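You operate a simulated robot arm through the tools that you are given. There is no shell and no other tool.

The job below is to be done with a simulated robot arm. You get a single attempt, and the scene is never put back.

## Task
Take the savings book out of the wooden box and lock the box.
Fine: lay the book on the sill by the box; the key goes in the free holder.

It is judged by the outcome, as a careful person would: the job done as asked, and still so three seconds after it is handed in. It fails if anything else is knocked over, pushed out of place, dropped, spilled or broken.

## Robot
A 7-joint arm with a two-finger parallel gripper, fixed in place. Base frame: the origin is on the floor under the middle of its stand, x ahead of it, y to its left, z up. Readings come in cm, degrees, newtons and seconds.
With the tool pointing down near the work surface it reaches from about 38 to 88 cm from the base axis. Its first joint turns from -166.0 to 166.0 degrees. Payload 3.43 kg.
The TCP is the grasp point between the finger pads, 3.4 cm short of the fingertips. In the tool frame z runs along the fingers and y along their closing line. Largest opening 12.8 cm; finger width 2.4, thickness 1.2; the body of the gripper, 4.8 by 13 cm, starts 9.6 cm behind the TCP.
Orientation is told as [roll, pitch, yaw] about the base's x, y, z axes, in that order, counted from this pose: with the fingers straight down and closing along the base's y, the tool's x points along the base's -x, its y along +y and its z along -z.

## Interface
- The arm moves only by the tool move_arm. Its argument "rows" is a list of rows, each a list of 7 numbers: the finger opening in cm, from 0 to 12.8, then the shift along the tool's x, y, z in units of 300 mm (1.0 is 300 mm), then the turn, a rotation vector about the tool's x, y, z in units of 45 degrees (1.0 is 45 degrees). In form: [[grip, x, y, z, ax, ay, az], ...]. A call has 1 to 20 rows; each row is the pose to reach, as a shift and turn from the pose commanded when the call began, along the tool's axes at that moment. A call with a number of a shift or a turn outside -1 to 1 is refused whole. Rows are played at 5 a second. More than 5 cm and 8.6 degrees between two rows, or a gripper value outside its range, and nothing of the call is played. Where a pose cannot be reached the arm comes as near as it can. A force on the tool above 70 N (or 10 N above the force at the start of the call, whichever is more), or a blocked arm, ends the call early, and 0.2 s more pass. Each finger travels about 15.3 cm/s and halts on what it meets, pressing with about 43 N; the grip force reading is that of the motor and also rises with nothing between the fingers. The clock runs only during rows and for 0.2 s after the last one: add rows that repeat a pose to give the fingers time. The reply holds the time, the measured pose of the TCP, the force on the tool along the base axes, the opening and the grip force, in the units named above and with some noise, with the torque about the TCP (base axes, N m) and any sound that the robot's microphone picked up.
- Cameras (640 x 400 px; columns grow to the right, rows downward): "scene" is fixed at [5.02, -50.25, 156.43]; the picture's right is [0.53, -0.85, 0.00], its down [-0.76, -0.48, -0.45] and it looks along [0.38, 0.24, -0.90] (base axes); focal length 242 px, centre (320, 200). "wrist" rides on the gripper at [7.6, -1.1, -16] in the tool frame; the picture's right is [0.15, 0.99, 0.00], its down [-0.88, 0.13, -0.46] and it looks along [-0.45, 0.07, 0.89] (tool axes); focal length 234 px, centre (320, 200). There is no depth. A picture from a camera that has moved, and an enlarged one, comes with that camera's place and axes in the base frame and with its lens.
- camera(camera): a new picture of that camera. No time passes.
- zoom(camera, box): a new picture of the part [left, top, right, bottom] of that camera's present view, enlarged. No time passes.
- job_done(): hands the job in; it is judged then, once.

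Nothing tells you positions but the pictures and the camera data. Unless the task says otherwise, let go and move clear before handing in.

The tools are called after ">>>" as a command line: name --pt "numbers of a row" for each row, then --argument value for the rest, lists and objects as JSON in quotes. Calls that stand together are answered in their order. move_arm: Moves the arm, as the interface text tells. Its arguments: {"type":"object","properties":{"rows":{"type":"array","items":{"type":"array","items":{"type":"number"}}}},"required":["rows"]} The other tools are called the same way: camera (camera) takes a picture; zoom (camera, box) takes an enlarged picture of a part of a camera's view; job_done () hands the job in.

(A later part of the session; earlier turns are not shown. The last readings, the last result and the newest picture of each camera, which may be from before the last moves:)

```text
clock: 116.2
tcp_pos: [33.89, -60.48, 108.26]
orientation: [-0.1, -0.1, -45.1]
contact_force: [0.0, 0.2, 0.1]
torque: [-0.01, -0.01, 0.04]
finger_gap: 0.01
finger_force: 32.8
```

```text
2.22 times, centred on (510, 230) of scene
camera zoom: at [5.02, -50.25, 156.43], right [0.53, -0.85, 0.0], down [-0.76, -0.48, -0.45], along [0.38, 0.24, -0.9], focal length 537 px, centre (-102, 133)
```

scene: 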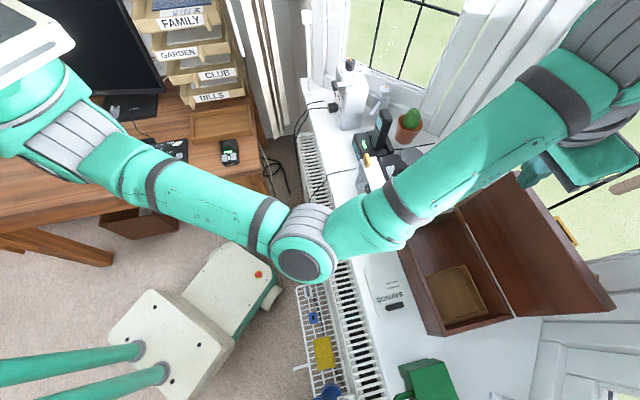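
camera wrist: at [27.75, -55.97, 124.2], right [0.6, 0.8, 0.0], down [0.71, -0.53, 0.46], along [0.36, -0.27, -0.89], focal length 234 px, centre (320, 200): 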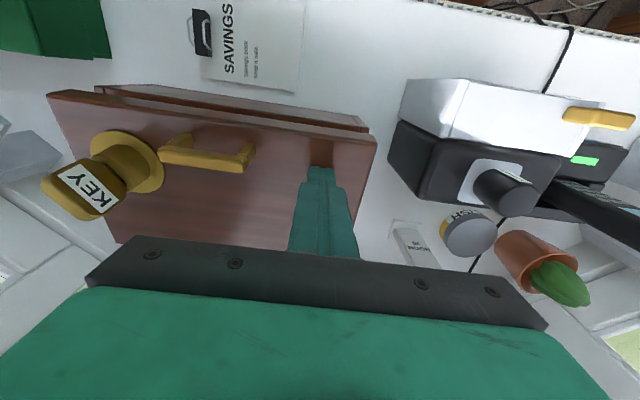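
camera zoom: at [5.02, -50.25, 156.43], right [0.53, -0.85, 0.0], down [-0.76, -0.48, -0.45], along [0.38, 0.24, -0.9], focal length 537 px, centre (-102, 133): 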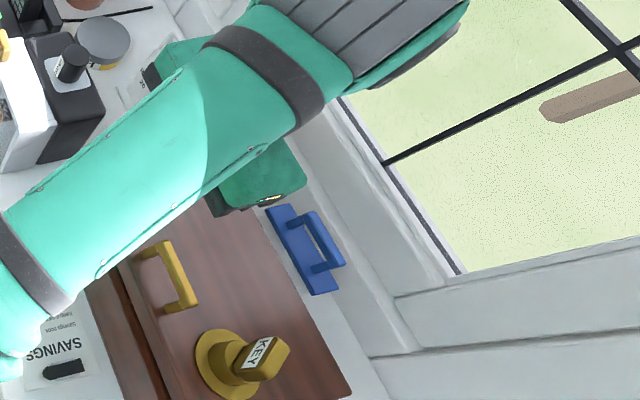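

>>> move_arm --pt "0 0.006 0 0.02 0 0 0" --pt "0 0.008 0 0.04 0 0 0" --pt "0 0.01 0 0.058 0 0 0" --pt "0 0.01 0 0.066 0 0 0" --pt "0 0.01 0 0.066 0 0 0"

>>> camera --camera "wrist"

>>> zoom --camera "scene" --box '[380, 180, 540, 340]'

```text
clock: 117.3
tcp_pos: [33.62, -60.26, 106.39]
orientation: [-0.2, -0.2, -45.1]
contact_force: [0.3, -0.9, 37.4]
torque: [0.29, 0.25, -0.02]
finger_gap: 0.0
finger_force: 33.1
```

```text
taken
camera wrist: at [27.52, -55.63, 122.41], right [0.6, 0.8, 0.0], down [0.71, -0.53, 0.46], along [0.37, -0.28, -0.89], focal length 234 px, centre (320, 200)
```

wrist: 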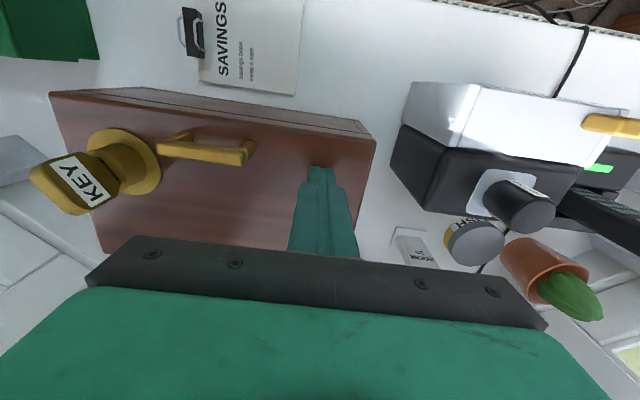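

```text
2.50 times, centred on (460, 260) of scene
camera zoom: at [5.02, -50.25, 156.43], right [0.53, -0.85, 0.0], down [-0.76, -0.48, -0.45], along [0.38, 0.24, -0.9], focal length 604 px, centre (-30, 50)
```

zoom: 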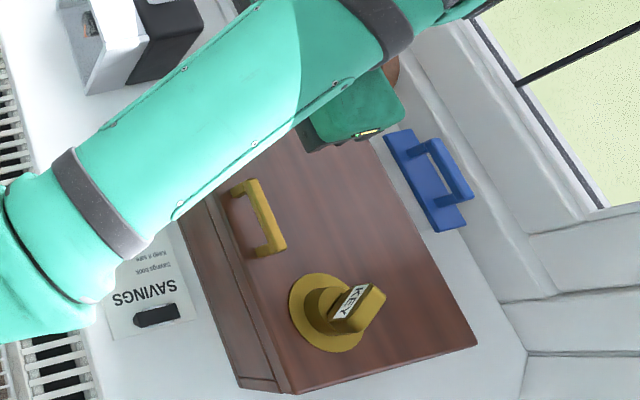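

The lid is closed again, with its corners exactly as at the start. Now I'll rise and go to the key to lock it.

>>> move_arm --pt "0 0 0 -0.1 0 0 0" --pt "0 0 0 -0.24 0 0 0" --pt "1 0 0 -0.38 0 0 0" --pt "2 -0.01 -0.09 -0.453 0 0 -0.1" --pt "3 -0.02 -0.22 -0.453 0 0 -0.25" --pt "3.6 -0.03 -0.35 -0.453 0 0 -0.4" --pt "3.6 -0.04 -0.47 -0.453 0 0 -0.55" --pt "3.6 -0.049 -0.551 -0.453 0 0 -0.678" --pt "3.6 -0.049 -0.551 -0.453 0 0 -0.678"

>>> camera --camera "wrist"

>>> zoom --camera "wrist" --box '[270, 100, 370, 200]'

>>> camera --camera "scene"

```text
clock: 119.3
tcp_pos: [23.06, -73.0, 119.83]
orientation: [-0.1, -0.1, -14.6]
contact_force: [-0.5, 0.3, -0.2]
torque: [0.04, -0.01, -0.01]
finger_gap: 3.57
finger_force: 0.0
```

```text
taken
camera wrist: at [15.52, -72.19, 135.85], right [0.11, 0.99, 0.0], down [0.89, -0.09, 0.46], along [0.45, -0.05, -0.89], focal length 234 px, centre (320, 200)
```

wrist: 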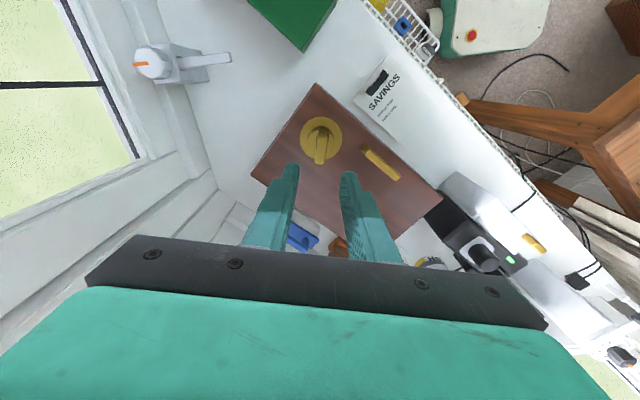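

```text
4.00 times, centred on (320, 150) of wrist
camera zoom: at [15.52, -72.19, 135.85], right [0.11, 0.99, 0.0], down [0.89, -0.09, 0.46], along [0.45, -0.05, -0.89], focal length 937 px, centre (320, 400)
```

zoom: 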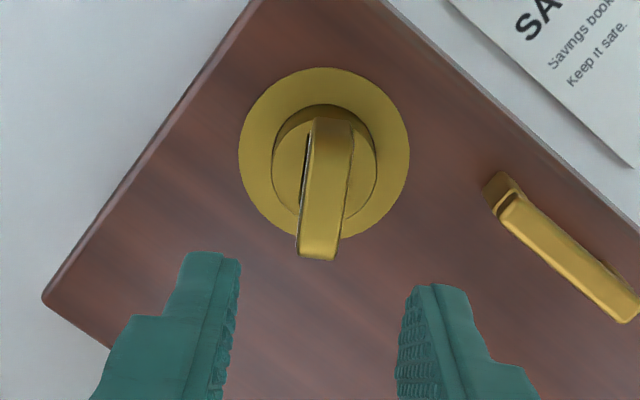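

```text
taken
```

scene: 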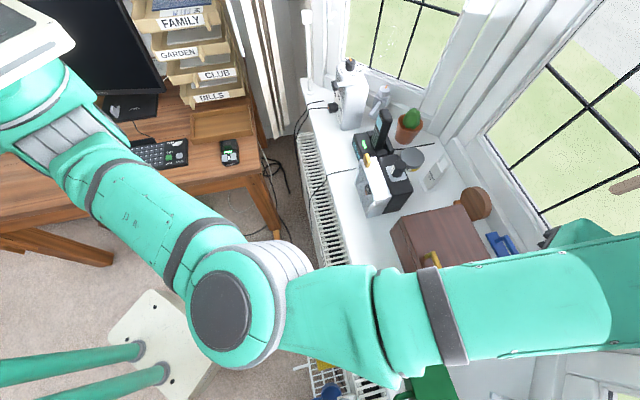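

>>> move_arm --pt "3.6 0 0 0.1 0 0 0" --pt "3.6 0 0 0.2 0 0 0" --pt "3.6 0 0 0.3 0 0 0" --pt "3.6 0 0 0.354 0 0 0" --pt "3.6 0 0 0.354 0 0 0"

>>> zoom --camera "wrist" --box '[260, 120, 380, 220]'

```text
clock: 120.5
tcp_pos: [22.93, -72.93, 109.28]
orientation: [-0.1, 0.0, -14.7]
contact_force: [0.3, 0.3, 0.4]
torque: [-0.01, -0.01, 0.01]
finger_gap: 3.61
finger_force: 0.0
```

```text
4.00 times, centred on (320, 170) of wrist
camera zoom: at [15.4, -72.16, 125.2], right [0.11, 0.99, 0.0], down [0.89, -0.09, 0.46], along [0.45, -0.05, -0.89], focal length 937 px, centre (320, 320)
```

zoom: 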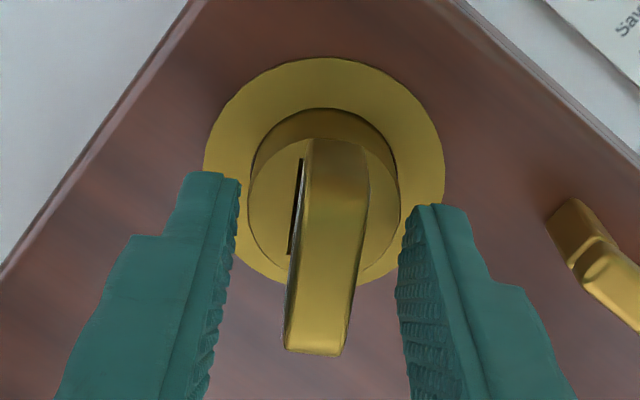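

>>> move_arm --pt "2.4 0 0 0 0 0 0" --pt "1.4 0 0 0 0 0 0" --pt "0.8 0 0 0 0 0 0" --pt "0.8 0 0 0 0 0 0" --pt "0.8 0 0 0 0 0 0"

>>> move_arm --pt "0.8 0 0 0 0 0 0.07" --pt "0.8 0 0 0 0 0 0.14" --pt "0.8 0 0 0 0 0 0.2" --pt "0.8 0 0 0 0 0 0.2"

>>> zoom --camera "wrist" --box '[260, 120, 380, 220]'

```text
clock: 121.8
tcp_pos: [22.9, -72.9, 109.24]
orientation: [0.0, -0.1, -14.4]
contact_force: [0.5, 7.6, -0.3]
torque: [0.23, -0.05, -0.05]
finger_gap: 1.07
finger_force: 42.9
```

```text
clock: 122.8
tcp_pos: [23.1, -72.91, 109.3]
orientation: [-0.1, -0.1, -23.6]
contact_force: [-0.4, 9.5, -0.4]
torque: [0.31, 0.06, 1.17]
finger_gap: 1.31
finger_force: 42.9
```

```text
4.00 times, centred on (320, 170) of wrist
camera zoom: at [15.67, -70.98, 125.2], right [0.26, 0.97, 0.0], down [0.86, -0.23, 0.46], along [0.44, -0.12, -0.89], focal length 937 px, centre (320, 320)
```

zoom: 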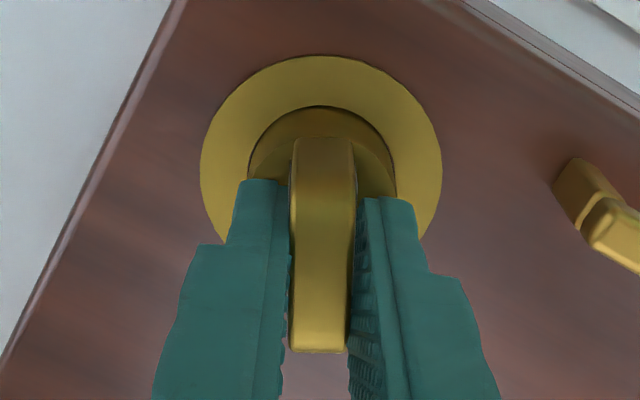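

That direction resists (about 1.2 N·m) and the key doesn't turn. I'll go back and try the other way.

>>> move_arm --pt "0.8 0 0 0 0 0 -0.07" --pt "0.8 0 0 0 0 0 -0.14" --pt "0.8 0 0 0 0 0 -0.2" --pt "0.8 0 0 0 0 0 -0.2"

>>> move_arm --pt "0.8 0 0 0 0 0 -0.07" --pt "0.8 0 0 0 0 0 -0.14" --pt "0.8 0 0 0 0 0 -0.2" --pt "0.8 0 0 0 0 0 -0.2"

>>> zoom --camera "wrist" --box '[260, 120, 380, 220]'

```text
clock: 123.8
tcp_pos: [23.03, -72.83, 109.22]
orientation: [-0.1, 0.0, -14.5]
contact_force: [7.3, 10.6, -1.2]
torque: [0.26, -0.15, -0.07]
finger_gap: 1.04
finger_force: 43.0
```

```text
clock: 124.8
tcp_pos: [23.02, -72.98, 109.36]
orientation: [-0.1, 0.0, -5.3]
contact_force: [15.8, 16.5, -4.6]
torque: [0.51, -0.33, -0.1]
finger_gap: 1.07
finger_force: 43.2
```

```text
4.00 times, centred on (320, 170) of wrist
camera zoom: at [15.5, -73.35, 125.27], right [-0.05, 1.0, 0.0], down [0.89, 0.05, 0.46], along [0.45, 0.02, -0.89], focal length 937 px, centre (320, 320)
```

zoom: 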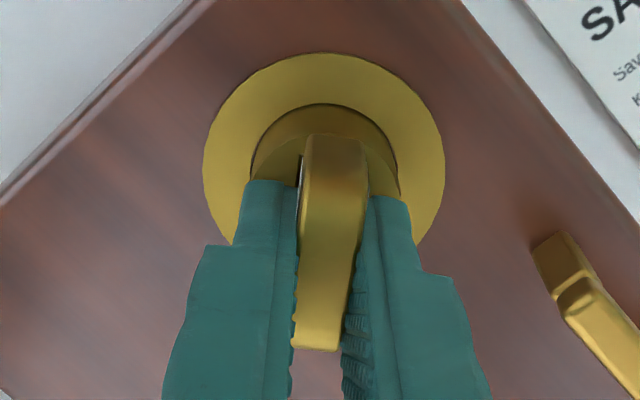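

The key turns freely this way. I'll recentre slightly to relieve side force and continue turning.

>>> move_arm --pt "0.8 -0.004 0.005 0 0 0 0" --pt "0.8 -0.004 0.005 0 0 0 -0.1" --pt "0.8 -0.004 0.005 0 0 0 -0.2" --pt "0.8 -0.004 0.005 0 0 0 -0.3" --pt "0.8 -0.004 0.005 0 0 0 -0.4" --pt "0.8 -0.004 0.005 0 0 0 -0.4"

>>> zoom --camera "wrist" --box '[260, 120, 380, 220]'

```text
clock: 126.2
tcp_pos: [23.05, -72.72, 109.3]
orientation: [-0.1, 0.0, 12.6]
contact_force: [7.2, 14.5, -1.1]
torque: [0.5, -0.23, -0.06]
finger_gap: 1.05
finger_force: 42.7
```

```text
4.00 times, centred on (320, 170) of wrist
camera zoom: at [15.98, -75.55, 125.26], right [-0.36, 0.93, 0.0], down [0.83, 0.32, 0.45], along [0.42, 0.16, -0.89], focal length 937 px, centre (320, 320)
```

zoom: 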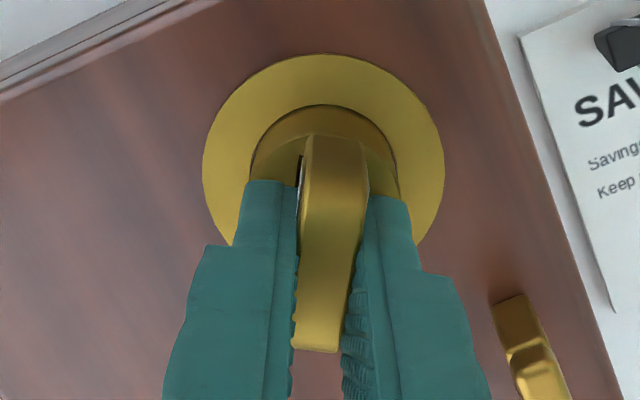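

>>> move_arm --pt "0.8 -0.0033 0.004 0 0 0 0" --pt "0.8 -0.0033 0.004 0 0 0 -0.1" --pt "0.8 -0.0033 0.004 0 0 0 -0.2" --pt "0.8 -0.0033 0.004 0 0 0 -0.3" --pt "0.8 -0.0033 0.004 0 0 0 -0.4" --pt "0.8 -0.0033 0.004 0 0 0 -0.4"

>>> zoom --camera "wrist" --box '[260, 120, 380, 220]'

```text
clock: 127.5
tcp_pos: [22.99, -72.68, 109.27]
orientation: [-0.1, 0.0, 30.4]
contact_force: [-12.4, 8.0, 4.4]
torque: [0.21, 0.38, -0.04]
finger_gap: 1.06
finger_force: 42.9
```

```text
4.00 times, centred on (320, 170) of wrist
camera zoom: at [17.14, -77.51, 125.26], right [-0.63, 0.78, 0.0], down [0.69, 0.56, 0.45], along [0.35, 0.28, -0.89], focal length 937 px, centre (320, 320)
```

zoom: 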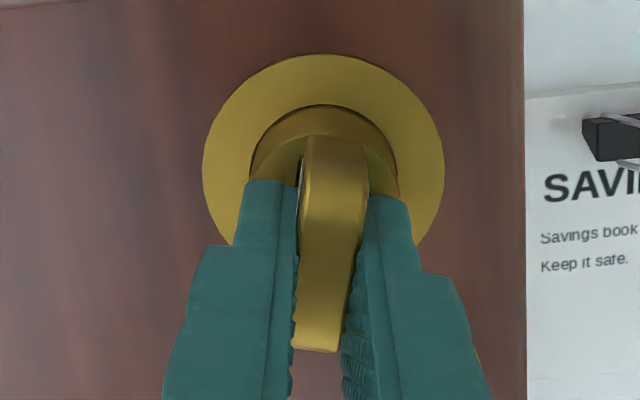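

>>> move_arm --pt "0.8 0.0017 0.0037 0 0 0 0" --pt "0.8 0.0017 0.0037 0 0 0 -0.1" --pt "0.8 0.0017 0.0037 0 0 0 -0.2" --pt "0.8 0.0017 0.0037 0 0 0 -0.3" --pt "0.8 0.0017 0.0037 0 0 0 -0.3"

>>> zoom --camera "wrist" --box '[260, 120, 380, 220]'

```text
clock: 128.8
tcp_pos: [22.95, -72.54, 109.24]
orientation: [-0.2, 0.1, 44.0]
contact_force: [-11.7, 4.6, 2.0]
torque: [0.17, 0.42, -0.05]
finger_gap: 1.06
finger_force: 42.6
```

```text
4.00 times, centred on (320, 170) of wrist
camera zoom: at [18.37, -78.7, 125.27], right [-0.79, 0.61, 0.0], down [0.54, 0.71, 0.45], along [0.28, 0.36, -0.89], focal length 937 px, centre (320, 320)
```

zoom: 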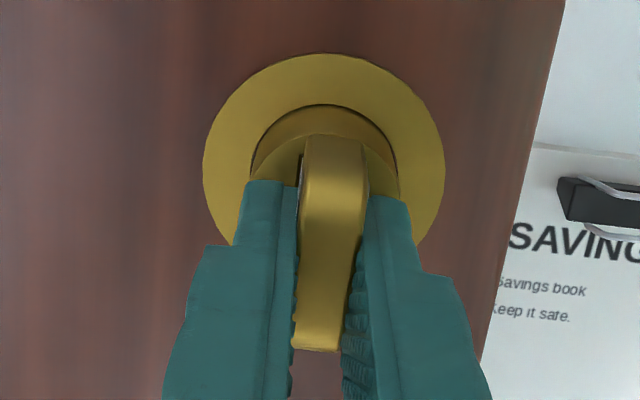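

>>> move_arm --pt "0.8 0.0015 0.0033 0 0 0 0" --pt "0.8 0.0015 0.0033 0 0 0 -0.1" --pt "0.8 0.0015 0.0033 0 0 0 -0.2" --pt "0.8 0.0015 0.0033 0 0 0 -0.3" --pt "0.8 0.0015 0.0033 0 0 0 -0.4" --pt "0.8 0.0015 0.0033 0 0 0 -0.4"

>>> zoom --camera "wrist" --box '[260, 120, 380, 220]'

```text
clock: 130.2
tcp_pos: [22.99, -72.66, 109.26]
orientation: [0.0, 0.1, 62.0]
contact_force: [-6.2, 11.4, 2.0]
torque: [0.54, 0.17, -1.37]
finger_gap: 1.69
finger_force: 43.1
```

```text
4.00 times, centred on (320, 170) of wrist
camera zoom: at [20.44, -79.84, 125.27], right [-0.94, 0.34, 0.0], down [0.3, 0.84, 0.45], along [0.15, 0.43, -0.89], focal length 937 px, centre (320, 320)
```

zoom: 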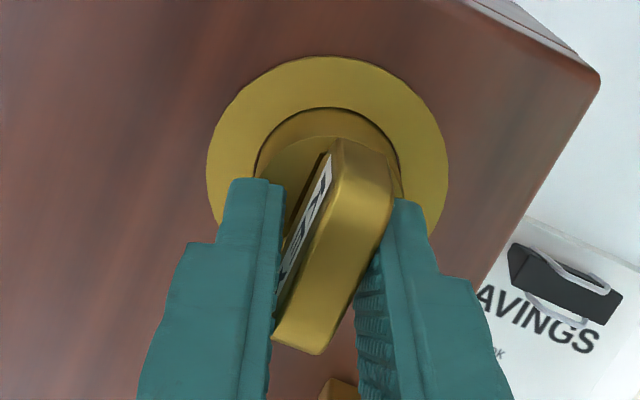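

The key reached its other stop at roughly 45°, aligned with the box. I'll turn the gripper back to match it.

>>> move_arm --pt "0.8 0 0 0 0 0 0.1" --pt "0.8 0 0 0 0 0 0.2" --pt "0.8 0 0 0 0 0 0.3" --pt "0.8 0 0 0 0 0 0.33" --pt "0.8 0 0 0 0 0 0.33"

>>> zoom --camera "wrist" --box '[260, 120, 380, 220]'

```text
clock: 131.3
tcp_pos: [22.87, -72.5, 109.2]
orientation: [0.0, 0.0, 47.0]
contact_force: [-9.6, 1.9, 1.3]
torque: [0.04, 0.31, -0.77]
finger_gap: 1.08
finger_force: 42.7
```

```text
4.00 times, centred on (320, 170) of wrist
camera zoom: at [18.65, -78.92, 125.21], right [-0.82, 0.57, 0.0], down [0.51, 0.73, 0.45], along [0.26, 0.37, -0.89], focal length 937 px, centre (320, 320)
```

zoom: 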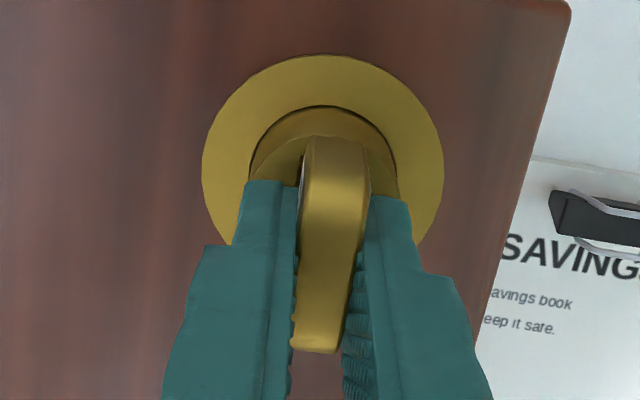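

>>> move_arm --pt "0.8 0.0016 0.0027 0 0 0 0.02" --pt "0.8 0.0016 0.0027 0 0 0 0.033" --pt "0.8 0.0016 0.0027 0 0 0 0.033"

>>> move_arm --pt "0.8 0 0 -0.005 0 0 0" --pt "0.8 0 0 -0.01 0 0 0" --pt "0.8 0 0 -0.01 0 0 0"

>>> zoom --camera "wrist" --box '[260, 120, 380, 220]'

>>> zoom --camera "scene" --box '[380, 180, 540, 340]'

```text
clock: 132.2
tcp_pos: [22.99, -72.59, 109.43]
orientation: [0.0, 0.1, 45.8]
contact_force: [1.9, 0.4, -0.9]
torque: [-0.03, -0.15, -0.02]
finger_gap: 1.07
finger_force: 42.5
```

```text
clock: 132.9
tcp_pos: [22.79, -72.59, 109.54]
orientation: [0.0, 0.1, 45.6]
contact_force: [-0.2, 0.0, -0.7]
torque: [-0.03, 0.0, 0.02]
finger_gap: 1.04
finger_force: 43.1
```

```text
4.00 times, centred on (320, 170) of wrist
camera zoom: at [18.42, -78.84, 125.58], right [-0.81, 0.59, 0.0], down [0.52, 0.72, 0.45], along [0.27, 0.37, -0.89], focal length 937 px, centre (320, 320)
```

zoom: 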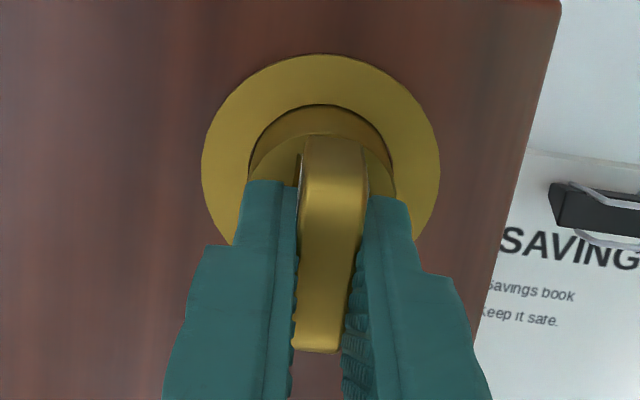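

```text
2.50 times, centred on (460, 260) of scene
camera zoom: at [5.02, -50.25, 156.43], right [0.53, -0.85, 0.0], down [-0.76, -0.48, -0.45], along [0.38, 0.24, -0.9], focal length 604 px, centre (-30, 50)
```

zoom: 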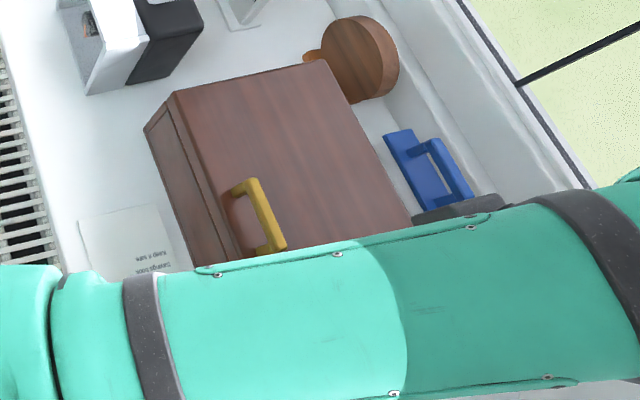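

The key lifts freely at this angle with the lid staying put, so the bolt should be thrown and the key can come out. I'll draw it straight up.

>>> move_arm --pt "0.8 0 0 -0.02 0 0 0" --pt "0.8 0 0 -0.05 0 0 0" --pt "0.8 0 0 -0.08 0 0 0" --pt "0.8 0 0 -0.11 0 0 0" --pt "0.8 0 0 -0.11 0 0 0"

>>> camera --camera "wrist"

>>> zoom --camera "wrist" --box '[260, 120, 380, 220]'

>>> camera --camera "scene"

```text
clock: 134.2
tcp_pos: [22.87, -72.61, 112.84]
orientation: [-0.1, 0.1, 45.6]
contact_force: [0.1, -0.4, 0.0]
torque: [-0.02, 0.01, 0.0]
finger_gap: 1.05
finger_force: 43.0
```

```text
taken
camera wrist: at [18.44, -78.82, 128.79], right [-0.81, 0.59, 0.0], down [0.52, 0.72, 0.45], along [0.27, 0.37, -0.89], focal length 234 px, centre (320, 200)
```

wrist: 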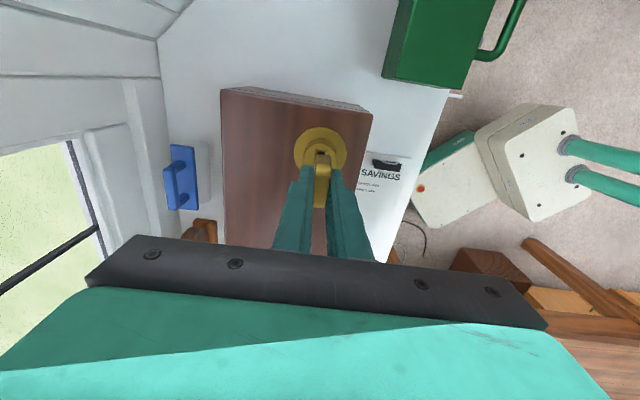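

```text
4.00 times, centred on (320, 170) of wrist
camera zoom: at [18.44, -78.82, 128.79], right [-0.81, 0.59, 0.0], down [0.52, 0.72, 0.45], along [0.27, 0.37, -0.89], focal length 937 px, centre (320, 320)
```

zoom: 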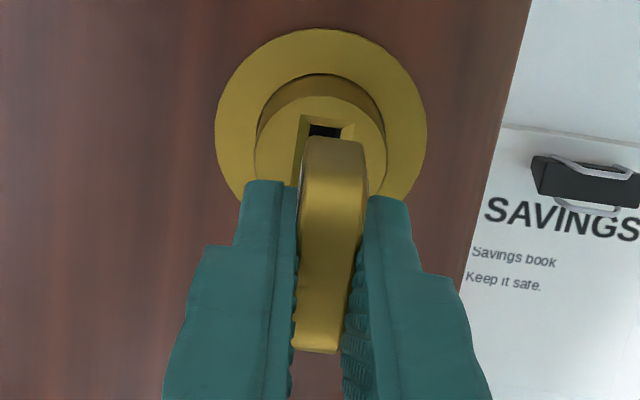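

```text
taken
```

scene: 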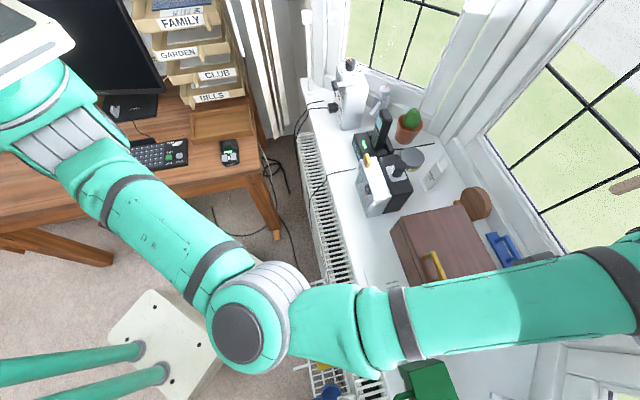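

The key is out of the lock. I'll lift it clear and carry it high over toward the rack in front of the radiator, keeping its orientation.

>>> move_arm --pt "0.8 0 0 -0.1 0 0 0" --pt "0.8 0 0 -0.2 0 0 0" --pt "0.8 -0.015 0.1 -0.25 0 0 0" --pt "0.8 -0.03 0.2 -0.25 0 0 0" --pt "0.8 -0.06 0.32 -0.25 0 0 0" --pt "0.8 -0.08 0.44 -0.25 0 0 0" --pt "0.8 -0.1 0.56 -0.25 0 0 0" --pt "0.8 -0.12 0.68 -0.25 0 0 0" --pt "0.8 -0.14 0.8 -0.25 0 0 0" --pt "0.8 -0.14 0.8 -0.25 0 0 0"

>>> camera --camera "wrist"

>>> camera --camera "scene"

```text
clock: 136.3
tcp_pos: [8.46, -52.7, 120.05]
orientation: [-0.1, 0.0, 45.6]
contact_force: [0.1, -0.9, -0.1]
torque: [0.0, -0.02, 0.01]
finger_gap: 1.05
finger_force: 42.5
```

```text
taken
camera wrist: at [4.12, -58.93, 136.13], right [-0.81, 0.59, 0.0], down [0.52, 0.72, 0.45], along [0.27, 0.37, -0.89], focal length 234 px, centre (320, 200)
```

wrist: 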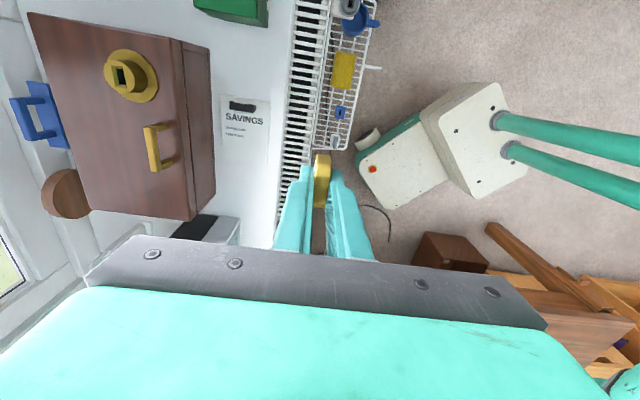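

```text
taken
```

scene: 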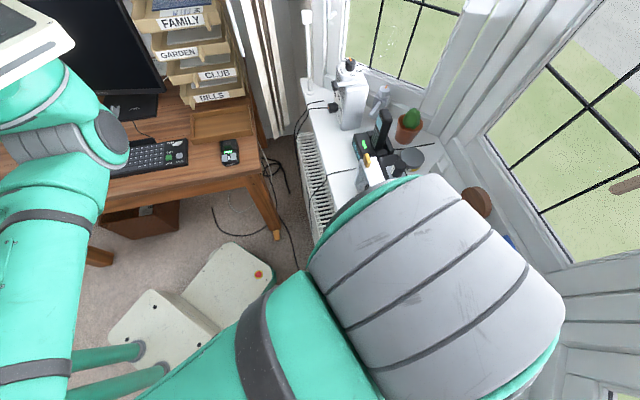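

>>> zoom --camera "wrist" --box '[270, 70, 390, 220]'

>>> zoom --camera "wrist" --box '[315, 95, 365, 155]'

>>> zoom --camera "wrist" --box '[20, 0, 280, 220]'

```text
2.67 times, centred on (330, 145) of wrist
camera zoom: at [4.12, -58.93, 136.13], right [-0.81, 0.59, 0.0], down [0.52, 0.72, 0.45], along [0.27, 0.37, -0.89], focal length 624 px, centre (293, 347)
```

zoom: 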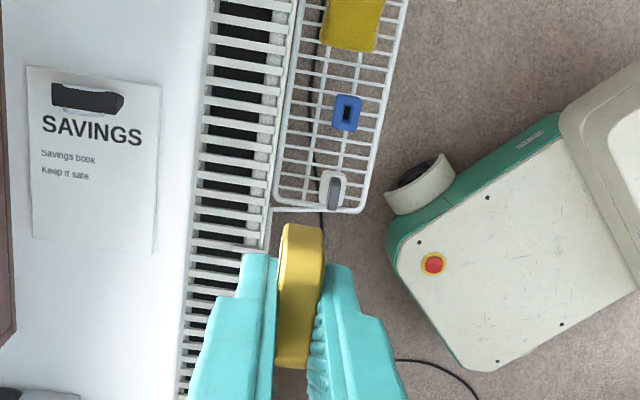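

```text
6.67 times, centred on (340, 125) of wrist
camera zoom: at [4.12, -58.93, 136.13], right [-0.81, 0.59, 0.0], down [0.52, 0.72, 0.45], along [0.27, 0.37, -0.89], focal length 1561 px, centre (187, 700)
```

zoom: 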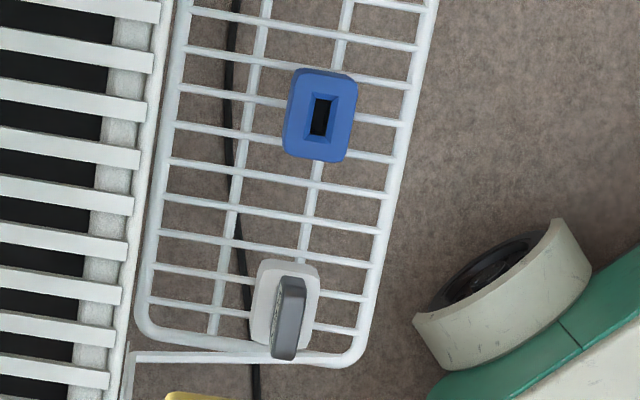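

```text
1.82 times, centred on (150, 110) of wrist
camera zoom: at [4.12, -58.93, 136.13], right [-0.81, 0.59, 0.0], down [0.52, 0.72, 0.45], along [0.27, 0.37, -0.89], focal length 426 px, centre (629, 364)
```

zoom: 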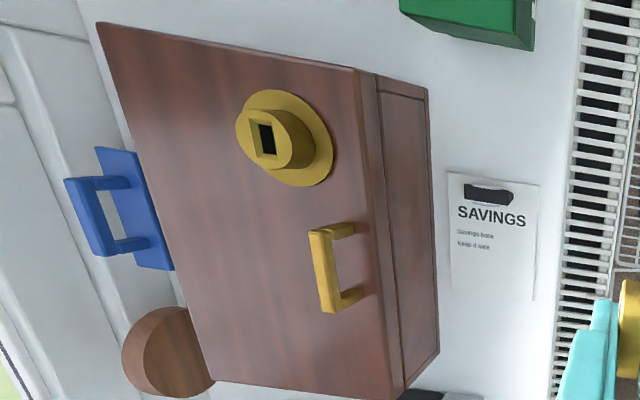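

>>> move_arm --pt "0.8 -0.015 0.1 0 0 0 0" --pt "0.8 -0.029 0.209 0.03 0 0 0" --pt "0.8 -0.029 0.209 0.15 0 0 0" --pt "0.8 -0.029 0.209 0.29 0 0 0" --pt "0.8 -0.029 0.209 0.43 0 0 0" --pt "0.8 -0.029 0.209 0.57 0 0 0" --pt "0.8 -0.029 0.209 0.71 0 0 0" --pt "0.8 -0.029 0.209 0.85 0 0 0" --pt "0.8 -0.029 0.209 0.95 0 0 0" --pt "0.8 -0.029 0.209 0.95 0 0 0"

>>> camera --camera "wrist"

>>> camera --camera "scene"

```text
clock: 138.6
tcp_pos: [4.68, -47.77, 91.57]
orientation: [-0.1, 0.1, 45.6]
contact_force: [0.0, 0.4, 0.7]
torque: [-0.01, -0.02, 0.01]
finger_gap: 1.06
finger_force: 43.0
```

```text
taken
camera wrist: at [0.27, -54.01, 107.62], right [-0.81, 0.59, 0.0], down [0.52, 0.72, 0.45], along [0.27, 0.37, -0.89], focal length 234 px, centre (320, 200)
```

wrist: 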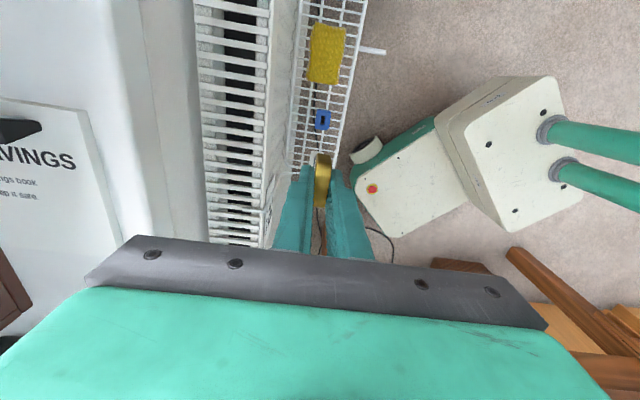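

```text
taken
```

scene: 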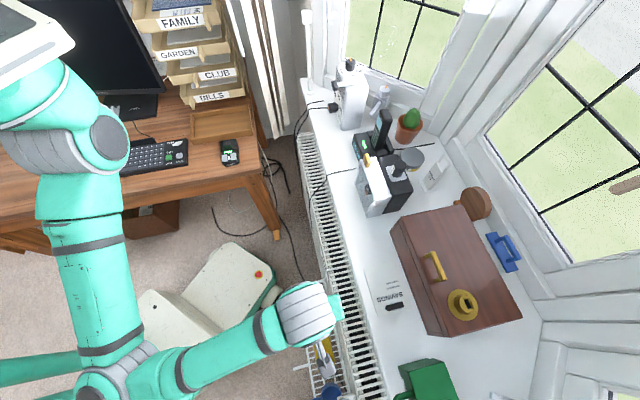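

>>> zoom --camera "wrist" --box '[280, 80, 380, 220]'

>>> zoom --camera "scene" --box '[270, 270, 390, 400]'

>>> zoom --camera "scene" --box '[360, 180, 540, 340]'

```text
2.86 times, centred on (330, 150) of wrist
camera zoom: at [0.27, -54.01, 107.62], right [-0.81, 0.59, 0.0], down [0.52, 0.72, 0.45], along [0.27, 0.37, -0.89], focal length 669 px, centre (291, 343)
```

zoom: 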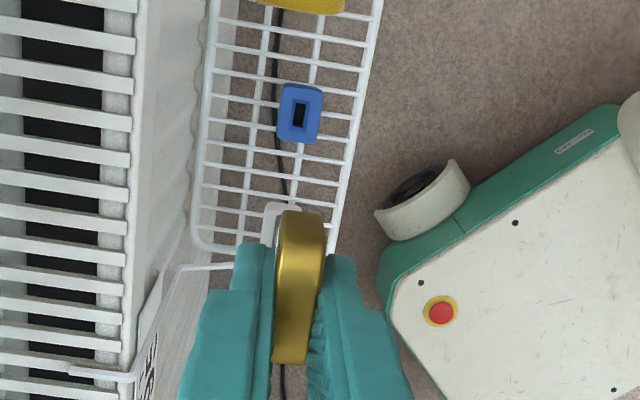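

```text
3.08 times, centred on (330, 335) of scene
camera zoom: at [5.02, -50.25, 156.43], right [0.53, -0.85, 0.0], down [-0.76, -0.48, -0.45], along [0.38, 0.24, -0.9], focal length 744 px, centre (289, -215)
```

zoom: 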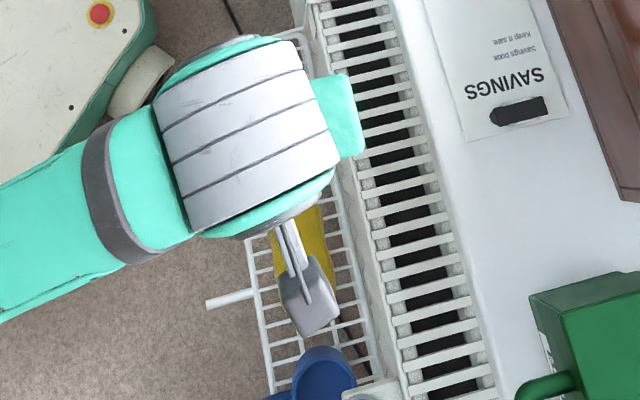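

```text
2.50 times, centred on (450, 260) of scene
camera zoom: at [5.02, -50.25, 156.43], right [0.53, -0.85, 0.0], down [-0.76, -0.48, -0.45], along [0.38, 0.24, -0.9], focal length 604 px, centre (-5, 50)
```

zoom: 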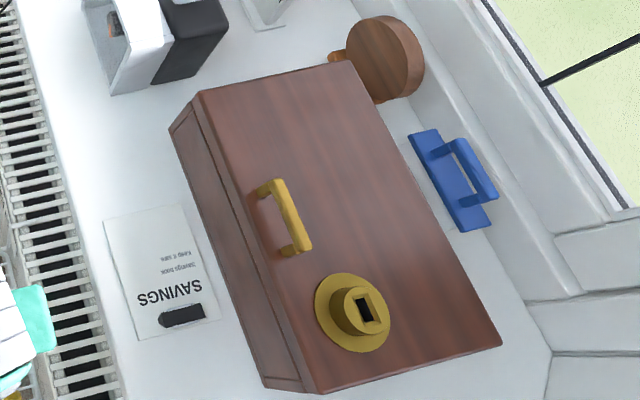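

>>> move_arm --pt "0.8 0 0 0.14 0 0 0" --pt "0.8 0 0 0.28 0 0 0" --pt "0.8 0 0 0.42 0 0 0" --pt "0.8 0 0 0.55 0 0 0" --pt "0.8 0 0 0.55 0 0 0"

>>> camera --camera "wrist"

>>> zoom --camera "wrist" --box '[270, 80, 390, 220]'

>>> zoom --camera "scene" --box '[270, 270, 390, 400]'

```text
clock: 139.8
tcp_pos: [4.77, -47.78, 75.23]
orientation: [-0.1, 0.1, 45.6]
contact_force: [0.0, 0.2, 0.0]
torque: [0.0, -0.01, -0.01]
finger_gap: 1.07
finger_force: 43.8
```

```text
taken
camera wrist: at [0.32, -54.01, 91.29], right [-0.81, 0.59, 0.0], down [0.52, 0.72, 0.45], along [0.27, 0.37, -0.89], focal length 234 px, centre (320, 200)
```

wrist: 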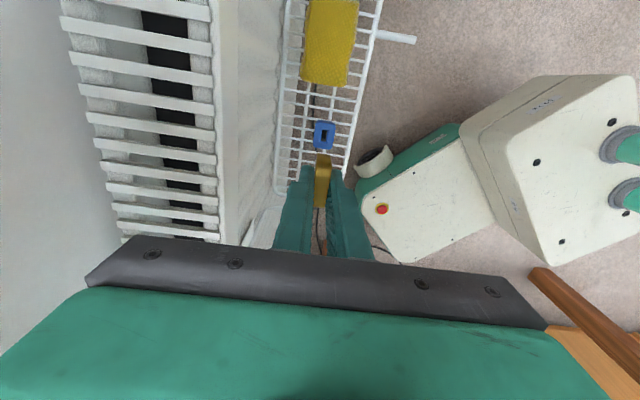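

```text
2.86 times, centred on (330, 150) of wrist
camera zoom: at [0.32, -54.01, 91.29], right [-0.81, 0.59, 0.0], down [0.52, 0.72, 0.45], along [0.27, 0.37, -0.89], focal length 669 px, centre (291, 343)
```

zoom: 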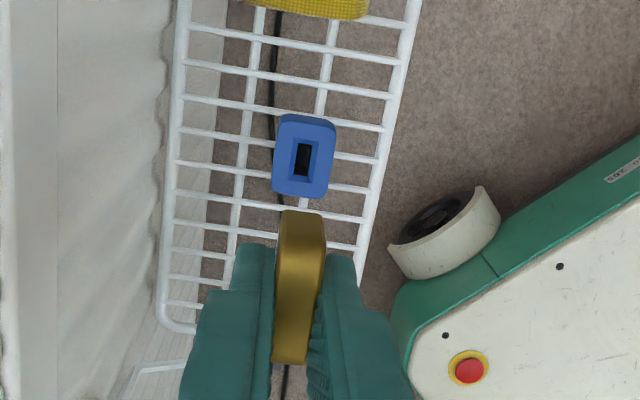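

```text
3.08 times, centred on (330, 335) of scene
camera zoom: at [5.02, -50.25, 156.43], right [0.53, -0.85, 0.0], down [-0.76, -0.48, -0.45], along [0.38, 0.24, -0.9], focal length 744 px, centre (289, -215)
```

zoom: 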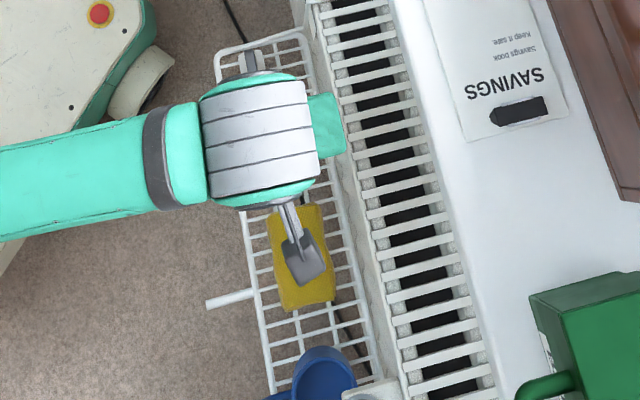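

>>> move_arm --pt "0.8 -0.003 0.01 0.1 0 0 0" --pt "0.8 -0.007 0.02 0.2 0 0 0" --pt "0.8 -0.007 0.022 0.3 0 0 0" --pt "0.8 -0.007 0.022 0.35 0 0 0" --pt "0.8 -0.007 0.022 0.35 0 0 0"

>>> camera --camera "wrist"

>>> zoom --camera "wrist" --box '[270, 100, 390, 220]'

>>> zoom --camera "scene" --box '[270, 270, 390, 400]'

```text
clock: 140.9
tcp_pos: [4.59, -47.13, 64.88]
orientation: [0.0, 0.1, 45.6]
contact_force: [0.2, -0.1, -1.2]
torque: [0.02, 0.01, -0.02]
finger_gap: 1.08
finger_force: 43.4
```

```text
taken
camera wrist: at [0.09, -53.38, 80.84], right [-0.81, 0.59, 0.0], down [0.52, 0.72, 0.45], along [0.27, 0.37, -0.89], focal length 234 px, centre (320, 200)
```

wrist: 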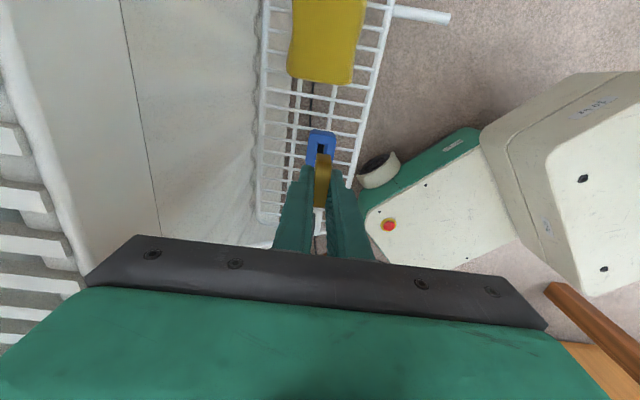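

```text
3.33 times, centred on (330, 160) of wrist
camera zoom: at [0.09, -53.38, 80.84], right [-0.81, 0.59, 0.0], down [0.52, 0.72, 0.45], along [0.27, 0.37, -0.89], focal length 781 px, centre (287, 333)
```

zoom: 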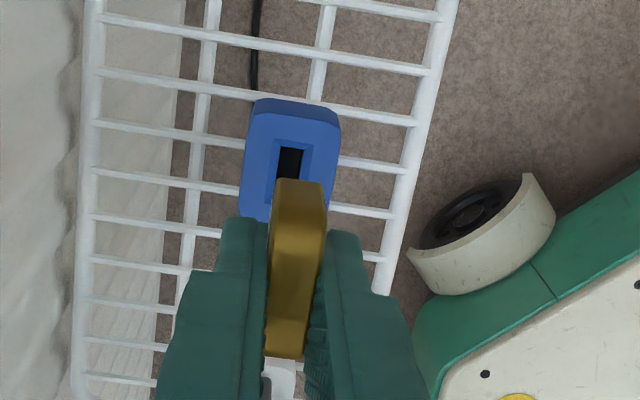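

```text
3.08 times, centred on (330, 335) of scene
camera zoom: at [5.02, -50.25, 156.43], right [0.53, -0.85, 0.0], down [-0.76, -0.48, -0.45], along [0.38, 0.24, -0.9], focal length 744 px, centre (289, -215)
```

zoom: 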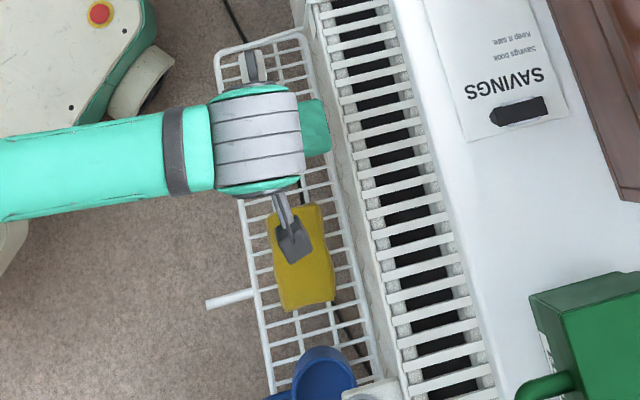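

I'm about 6–7 cm above the blue holder, and the slot lines up with the key's direction. I'll step down slowly, checking alignment and force.

>>> move_arm --pt "0.8 0 0.002 0.03 0 0 0" --pt "0.8 0 0.003 0.06 0 0 0" --pt "0.8 0 0.003 0.08 0 0 0" --pt "0.8 0 0.003 0.08 0 0 0"

>>> zoom --camera "wrist" --box '[290, 120, 360, 200]'

```text
clock: 141.9
tcp_pos: [4.26, -47.12, 62.52]
orientation: [-0.1, 0.1, 45.6]
contact_force: [0.1, -0.8, -0.1]
torque: [0.02, -0.03, 0.02]
finger_gap: 1.06
finger_force: 42.5
```

```text
5.00 times, centred on (325, 160) of wrist
camera zoom: at [-0.09, -53.4, 78.37], right [-0.81, 0.59, 0.0], down [0.52, 0.72, 0.45], along [0.27, 0.37, -0.89], focal length 1171 px, centre (295, 400)
```

zoom: 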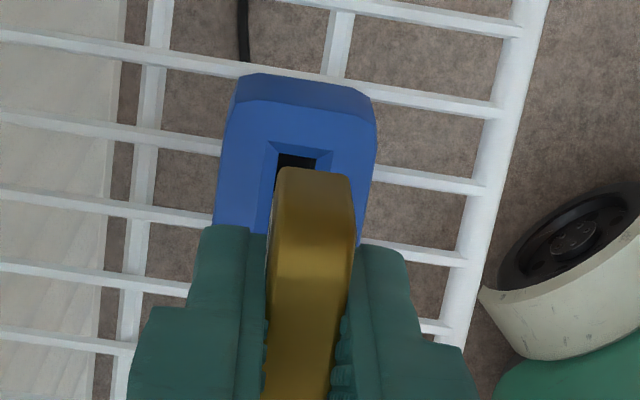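

>>> move_arm --pt "0.8 0 -0.003 0.015 0 0 0" --pt "0.8 0 -0.003 0.03 0 0 0" --pt "0.8 0 -0.003 0.04 0 0 0" --pt "0.8 0 -0.003 0.04 0 0 0"

>>> zoom --camera "wrist" --box '[290, 120, 360, 200]'

>>> zoom --camera "scene" --box '[290, 290, 370, 360]'

```text
clock: 142.9
tcp_pos: [4.5, -47.2, 61.06]
orientation: [-0.1, 0.1, 45.5]
contact_force: [-0.1, 0.4, 0.7]
torque: [-0.03, 0.0, 0.01]
finger_gap: 1.05
finger_force: 42.7
```

```text
5.00 times, centred on (325, 160) of wrist
camera zoom: at [-0.01, -53.42, 77.11], right [-0.81, 0.59, 0.0], down [0.52, 0.72, 0.45], along [0.27, 0.37, -0.89], focal length 1171 px, centre (295, 400)
```

zoom: 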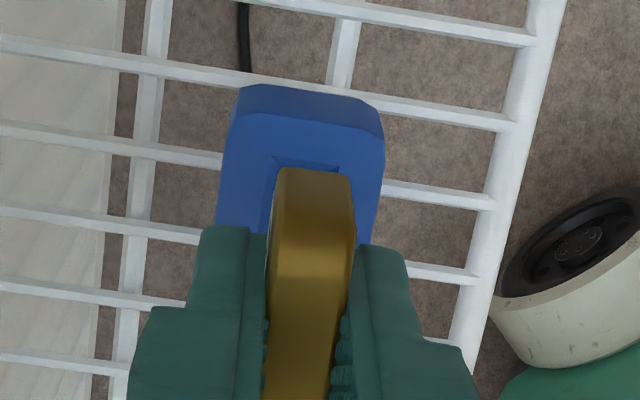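

```text
5.71 times, centred on (330, 325) of scene
camera zoom: at [5.02, -50.25, 156.43], right [0.53, -0.85, 0.0], down [-0.76, -0.48, -0.45], along [0.38, 0.24, -0.9], focal length 1381 px, centre (263, -514)
```

zoom: 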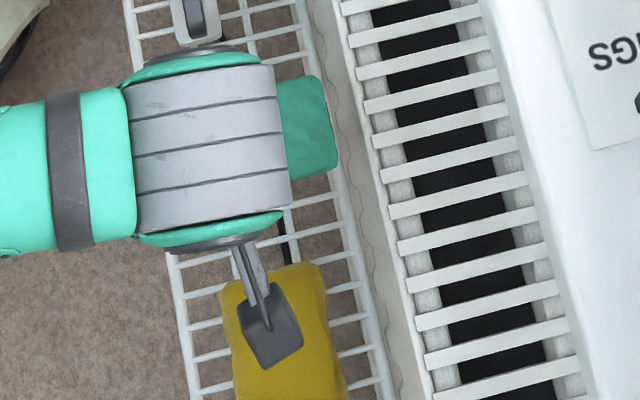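

No contact yet, and the blade should now be entering the slot. I'll continue in small steps.

>>> move_arm --pt "0.8 0 0 0.01 0 0 0" --pt "0.8 0 0 0.02 0 0 0" --pt "0.8 0 0 0.02 0 0 0"

>>> zoom --camera "wrist" --box '[290, 120, 360, 200]'

```text
clock: 143.8
tcp_pos: [4.49, -47.2, 60.49]
orientation: [-0.1, 0.0, 45.6]
contact_force: [-0.3, 0.3, -0.9]
torque: [-0.02, 0.02, 0.01]
finger_gap: 1.06
finger_force: 43.1
```

```text
5.00 times, centred on (325, 160) of wrist
camera zoom: at [0.02, -53.47, 76.53], right [-0.81, 0.59, 0.0], down [0.52, 0.72, 0.45], along [0.27, 0.37, -0.89], focal length 1171 px, centre (295, 400)
```

zoom: 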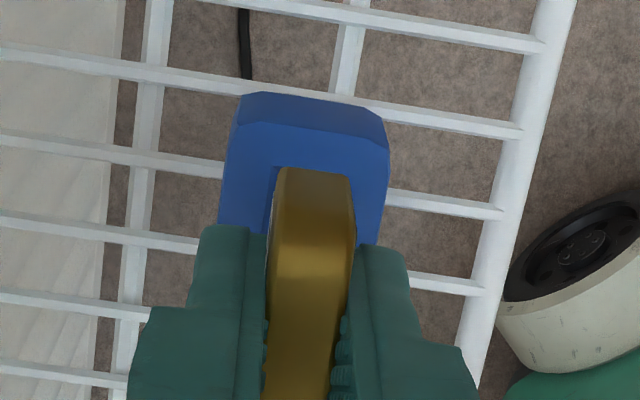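

>>> move_arm --pt "0.8 0 0 0.008 0 0 0" --pt "0.8 0 0 0.017 0 0 0" --pt "0.8 0 0 0.017 0 0 0"

>>> move_arm --pt "0.8 0 0 0.008 0 0 0" --pt "0.8 0 0 0.017 0 0 0" --pt "0.8 0 0 0.017 0 0 0"

>>> zoom --camera "wrist" --box '[290, 120, 360, 200]'

```text
clock: 144.6
tcp_pos: [4.36, -47.22, 60.07]
orientation: [-0.1, 0.1, 45.5]
contact_force: [0.5, 0.2, -1.0]
torque: [0.0, 0.02, 0.0]
finger_gap: 1.06
finger_force: 43.0
```

```text
clock: 145.3
tcp_pos: [4.57, -47.33, 59.68]
orientation: [-0.2, 0.1, 45.6]
contact_force: [3.9, 2.0, 1.1]
torque: [0.11, -0.26, 0.0]
finger_gap: 1.08
finger_force: 43.1
```

```text
5.00 times, centred on (325, 160) of wrist
camera zoom: at [0.09, -53.52, 75.61], right [-0.81, 0.59, 0.0], down [0.52, 0.72, 0.45], along [0.27, 0.37, -0.89], focal length 1171 px, centre (295, 400)
```

zoom: 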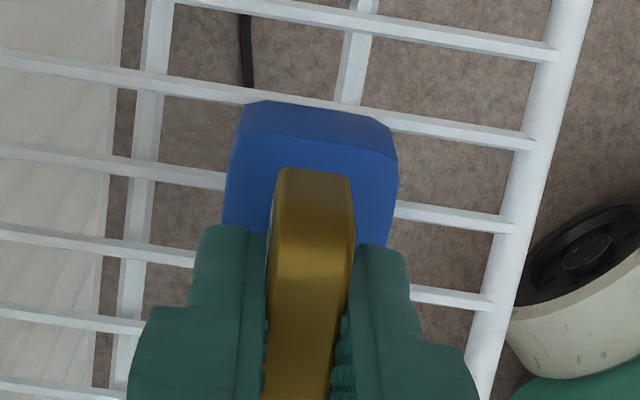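

A light side contact shows the blade tip has reached the funnel and sits slightly too far along its long axis. I'll shift about 0.35 cm and proceed.

>>> move_arm --pt "0.8 0 0 -0.01 0 0 0" --pt "0.8 -0.006 -0.001 -0.01 0 0 0" --pt "0.8 -0.0115 -0.0015 -0.01 0 0 0" --pt "0.8 -0.0115 -0.0015 0.0 0 0 0" --pt "0.8 -0.0115 -0.0015 0.0 0 0 0"

>>> move_arm --pt "0.8 0 0 0.006 0 0 0" --pt "0.8 0 0 0.012 0 0 0" --pt "0.8 0 0 0.012 0 0 0"

>>> zoom --camera "wrist" --box '[290, 120, 360, 200]'

```text
clock: 146.6
tcp_pos: [4.66, -47.05, 59.7]
orientation: [-0.1, 0.0, 45.6]
contact_force: [-1.0, -2.3, -0.7]
torque: [-0.11, 0.04, -0.02]
finger_gap: 1.08
finger_force: 43.4
```

```text
clock: 147.3
tcp_pos: [4.68, -47.03, 59.17]
orientation: [0.0, 0.1, 45.6]
contact_force: [0.1, -0.6, -0.6]
torque: [0.0, 0.03, 0.03]
finger_gap: 1.06
finger_force: 43.3
```

```text
5.00 times, centred on (325, 160) of wrist
camera zoom: at [0.31, -53.31, 75.21], right [-0.81, 0.59, 0.0], down [0.52, 0.72, 0.45], along [0.27, 0.37, -0.89], focal length 1171 px, centre (295, 400)
```

zoom: 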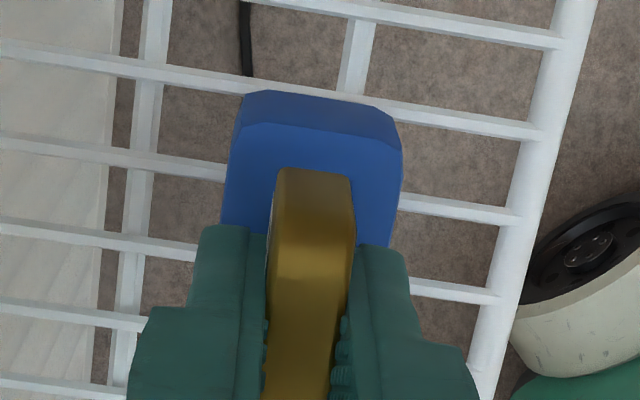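

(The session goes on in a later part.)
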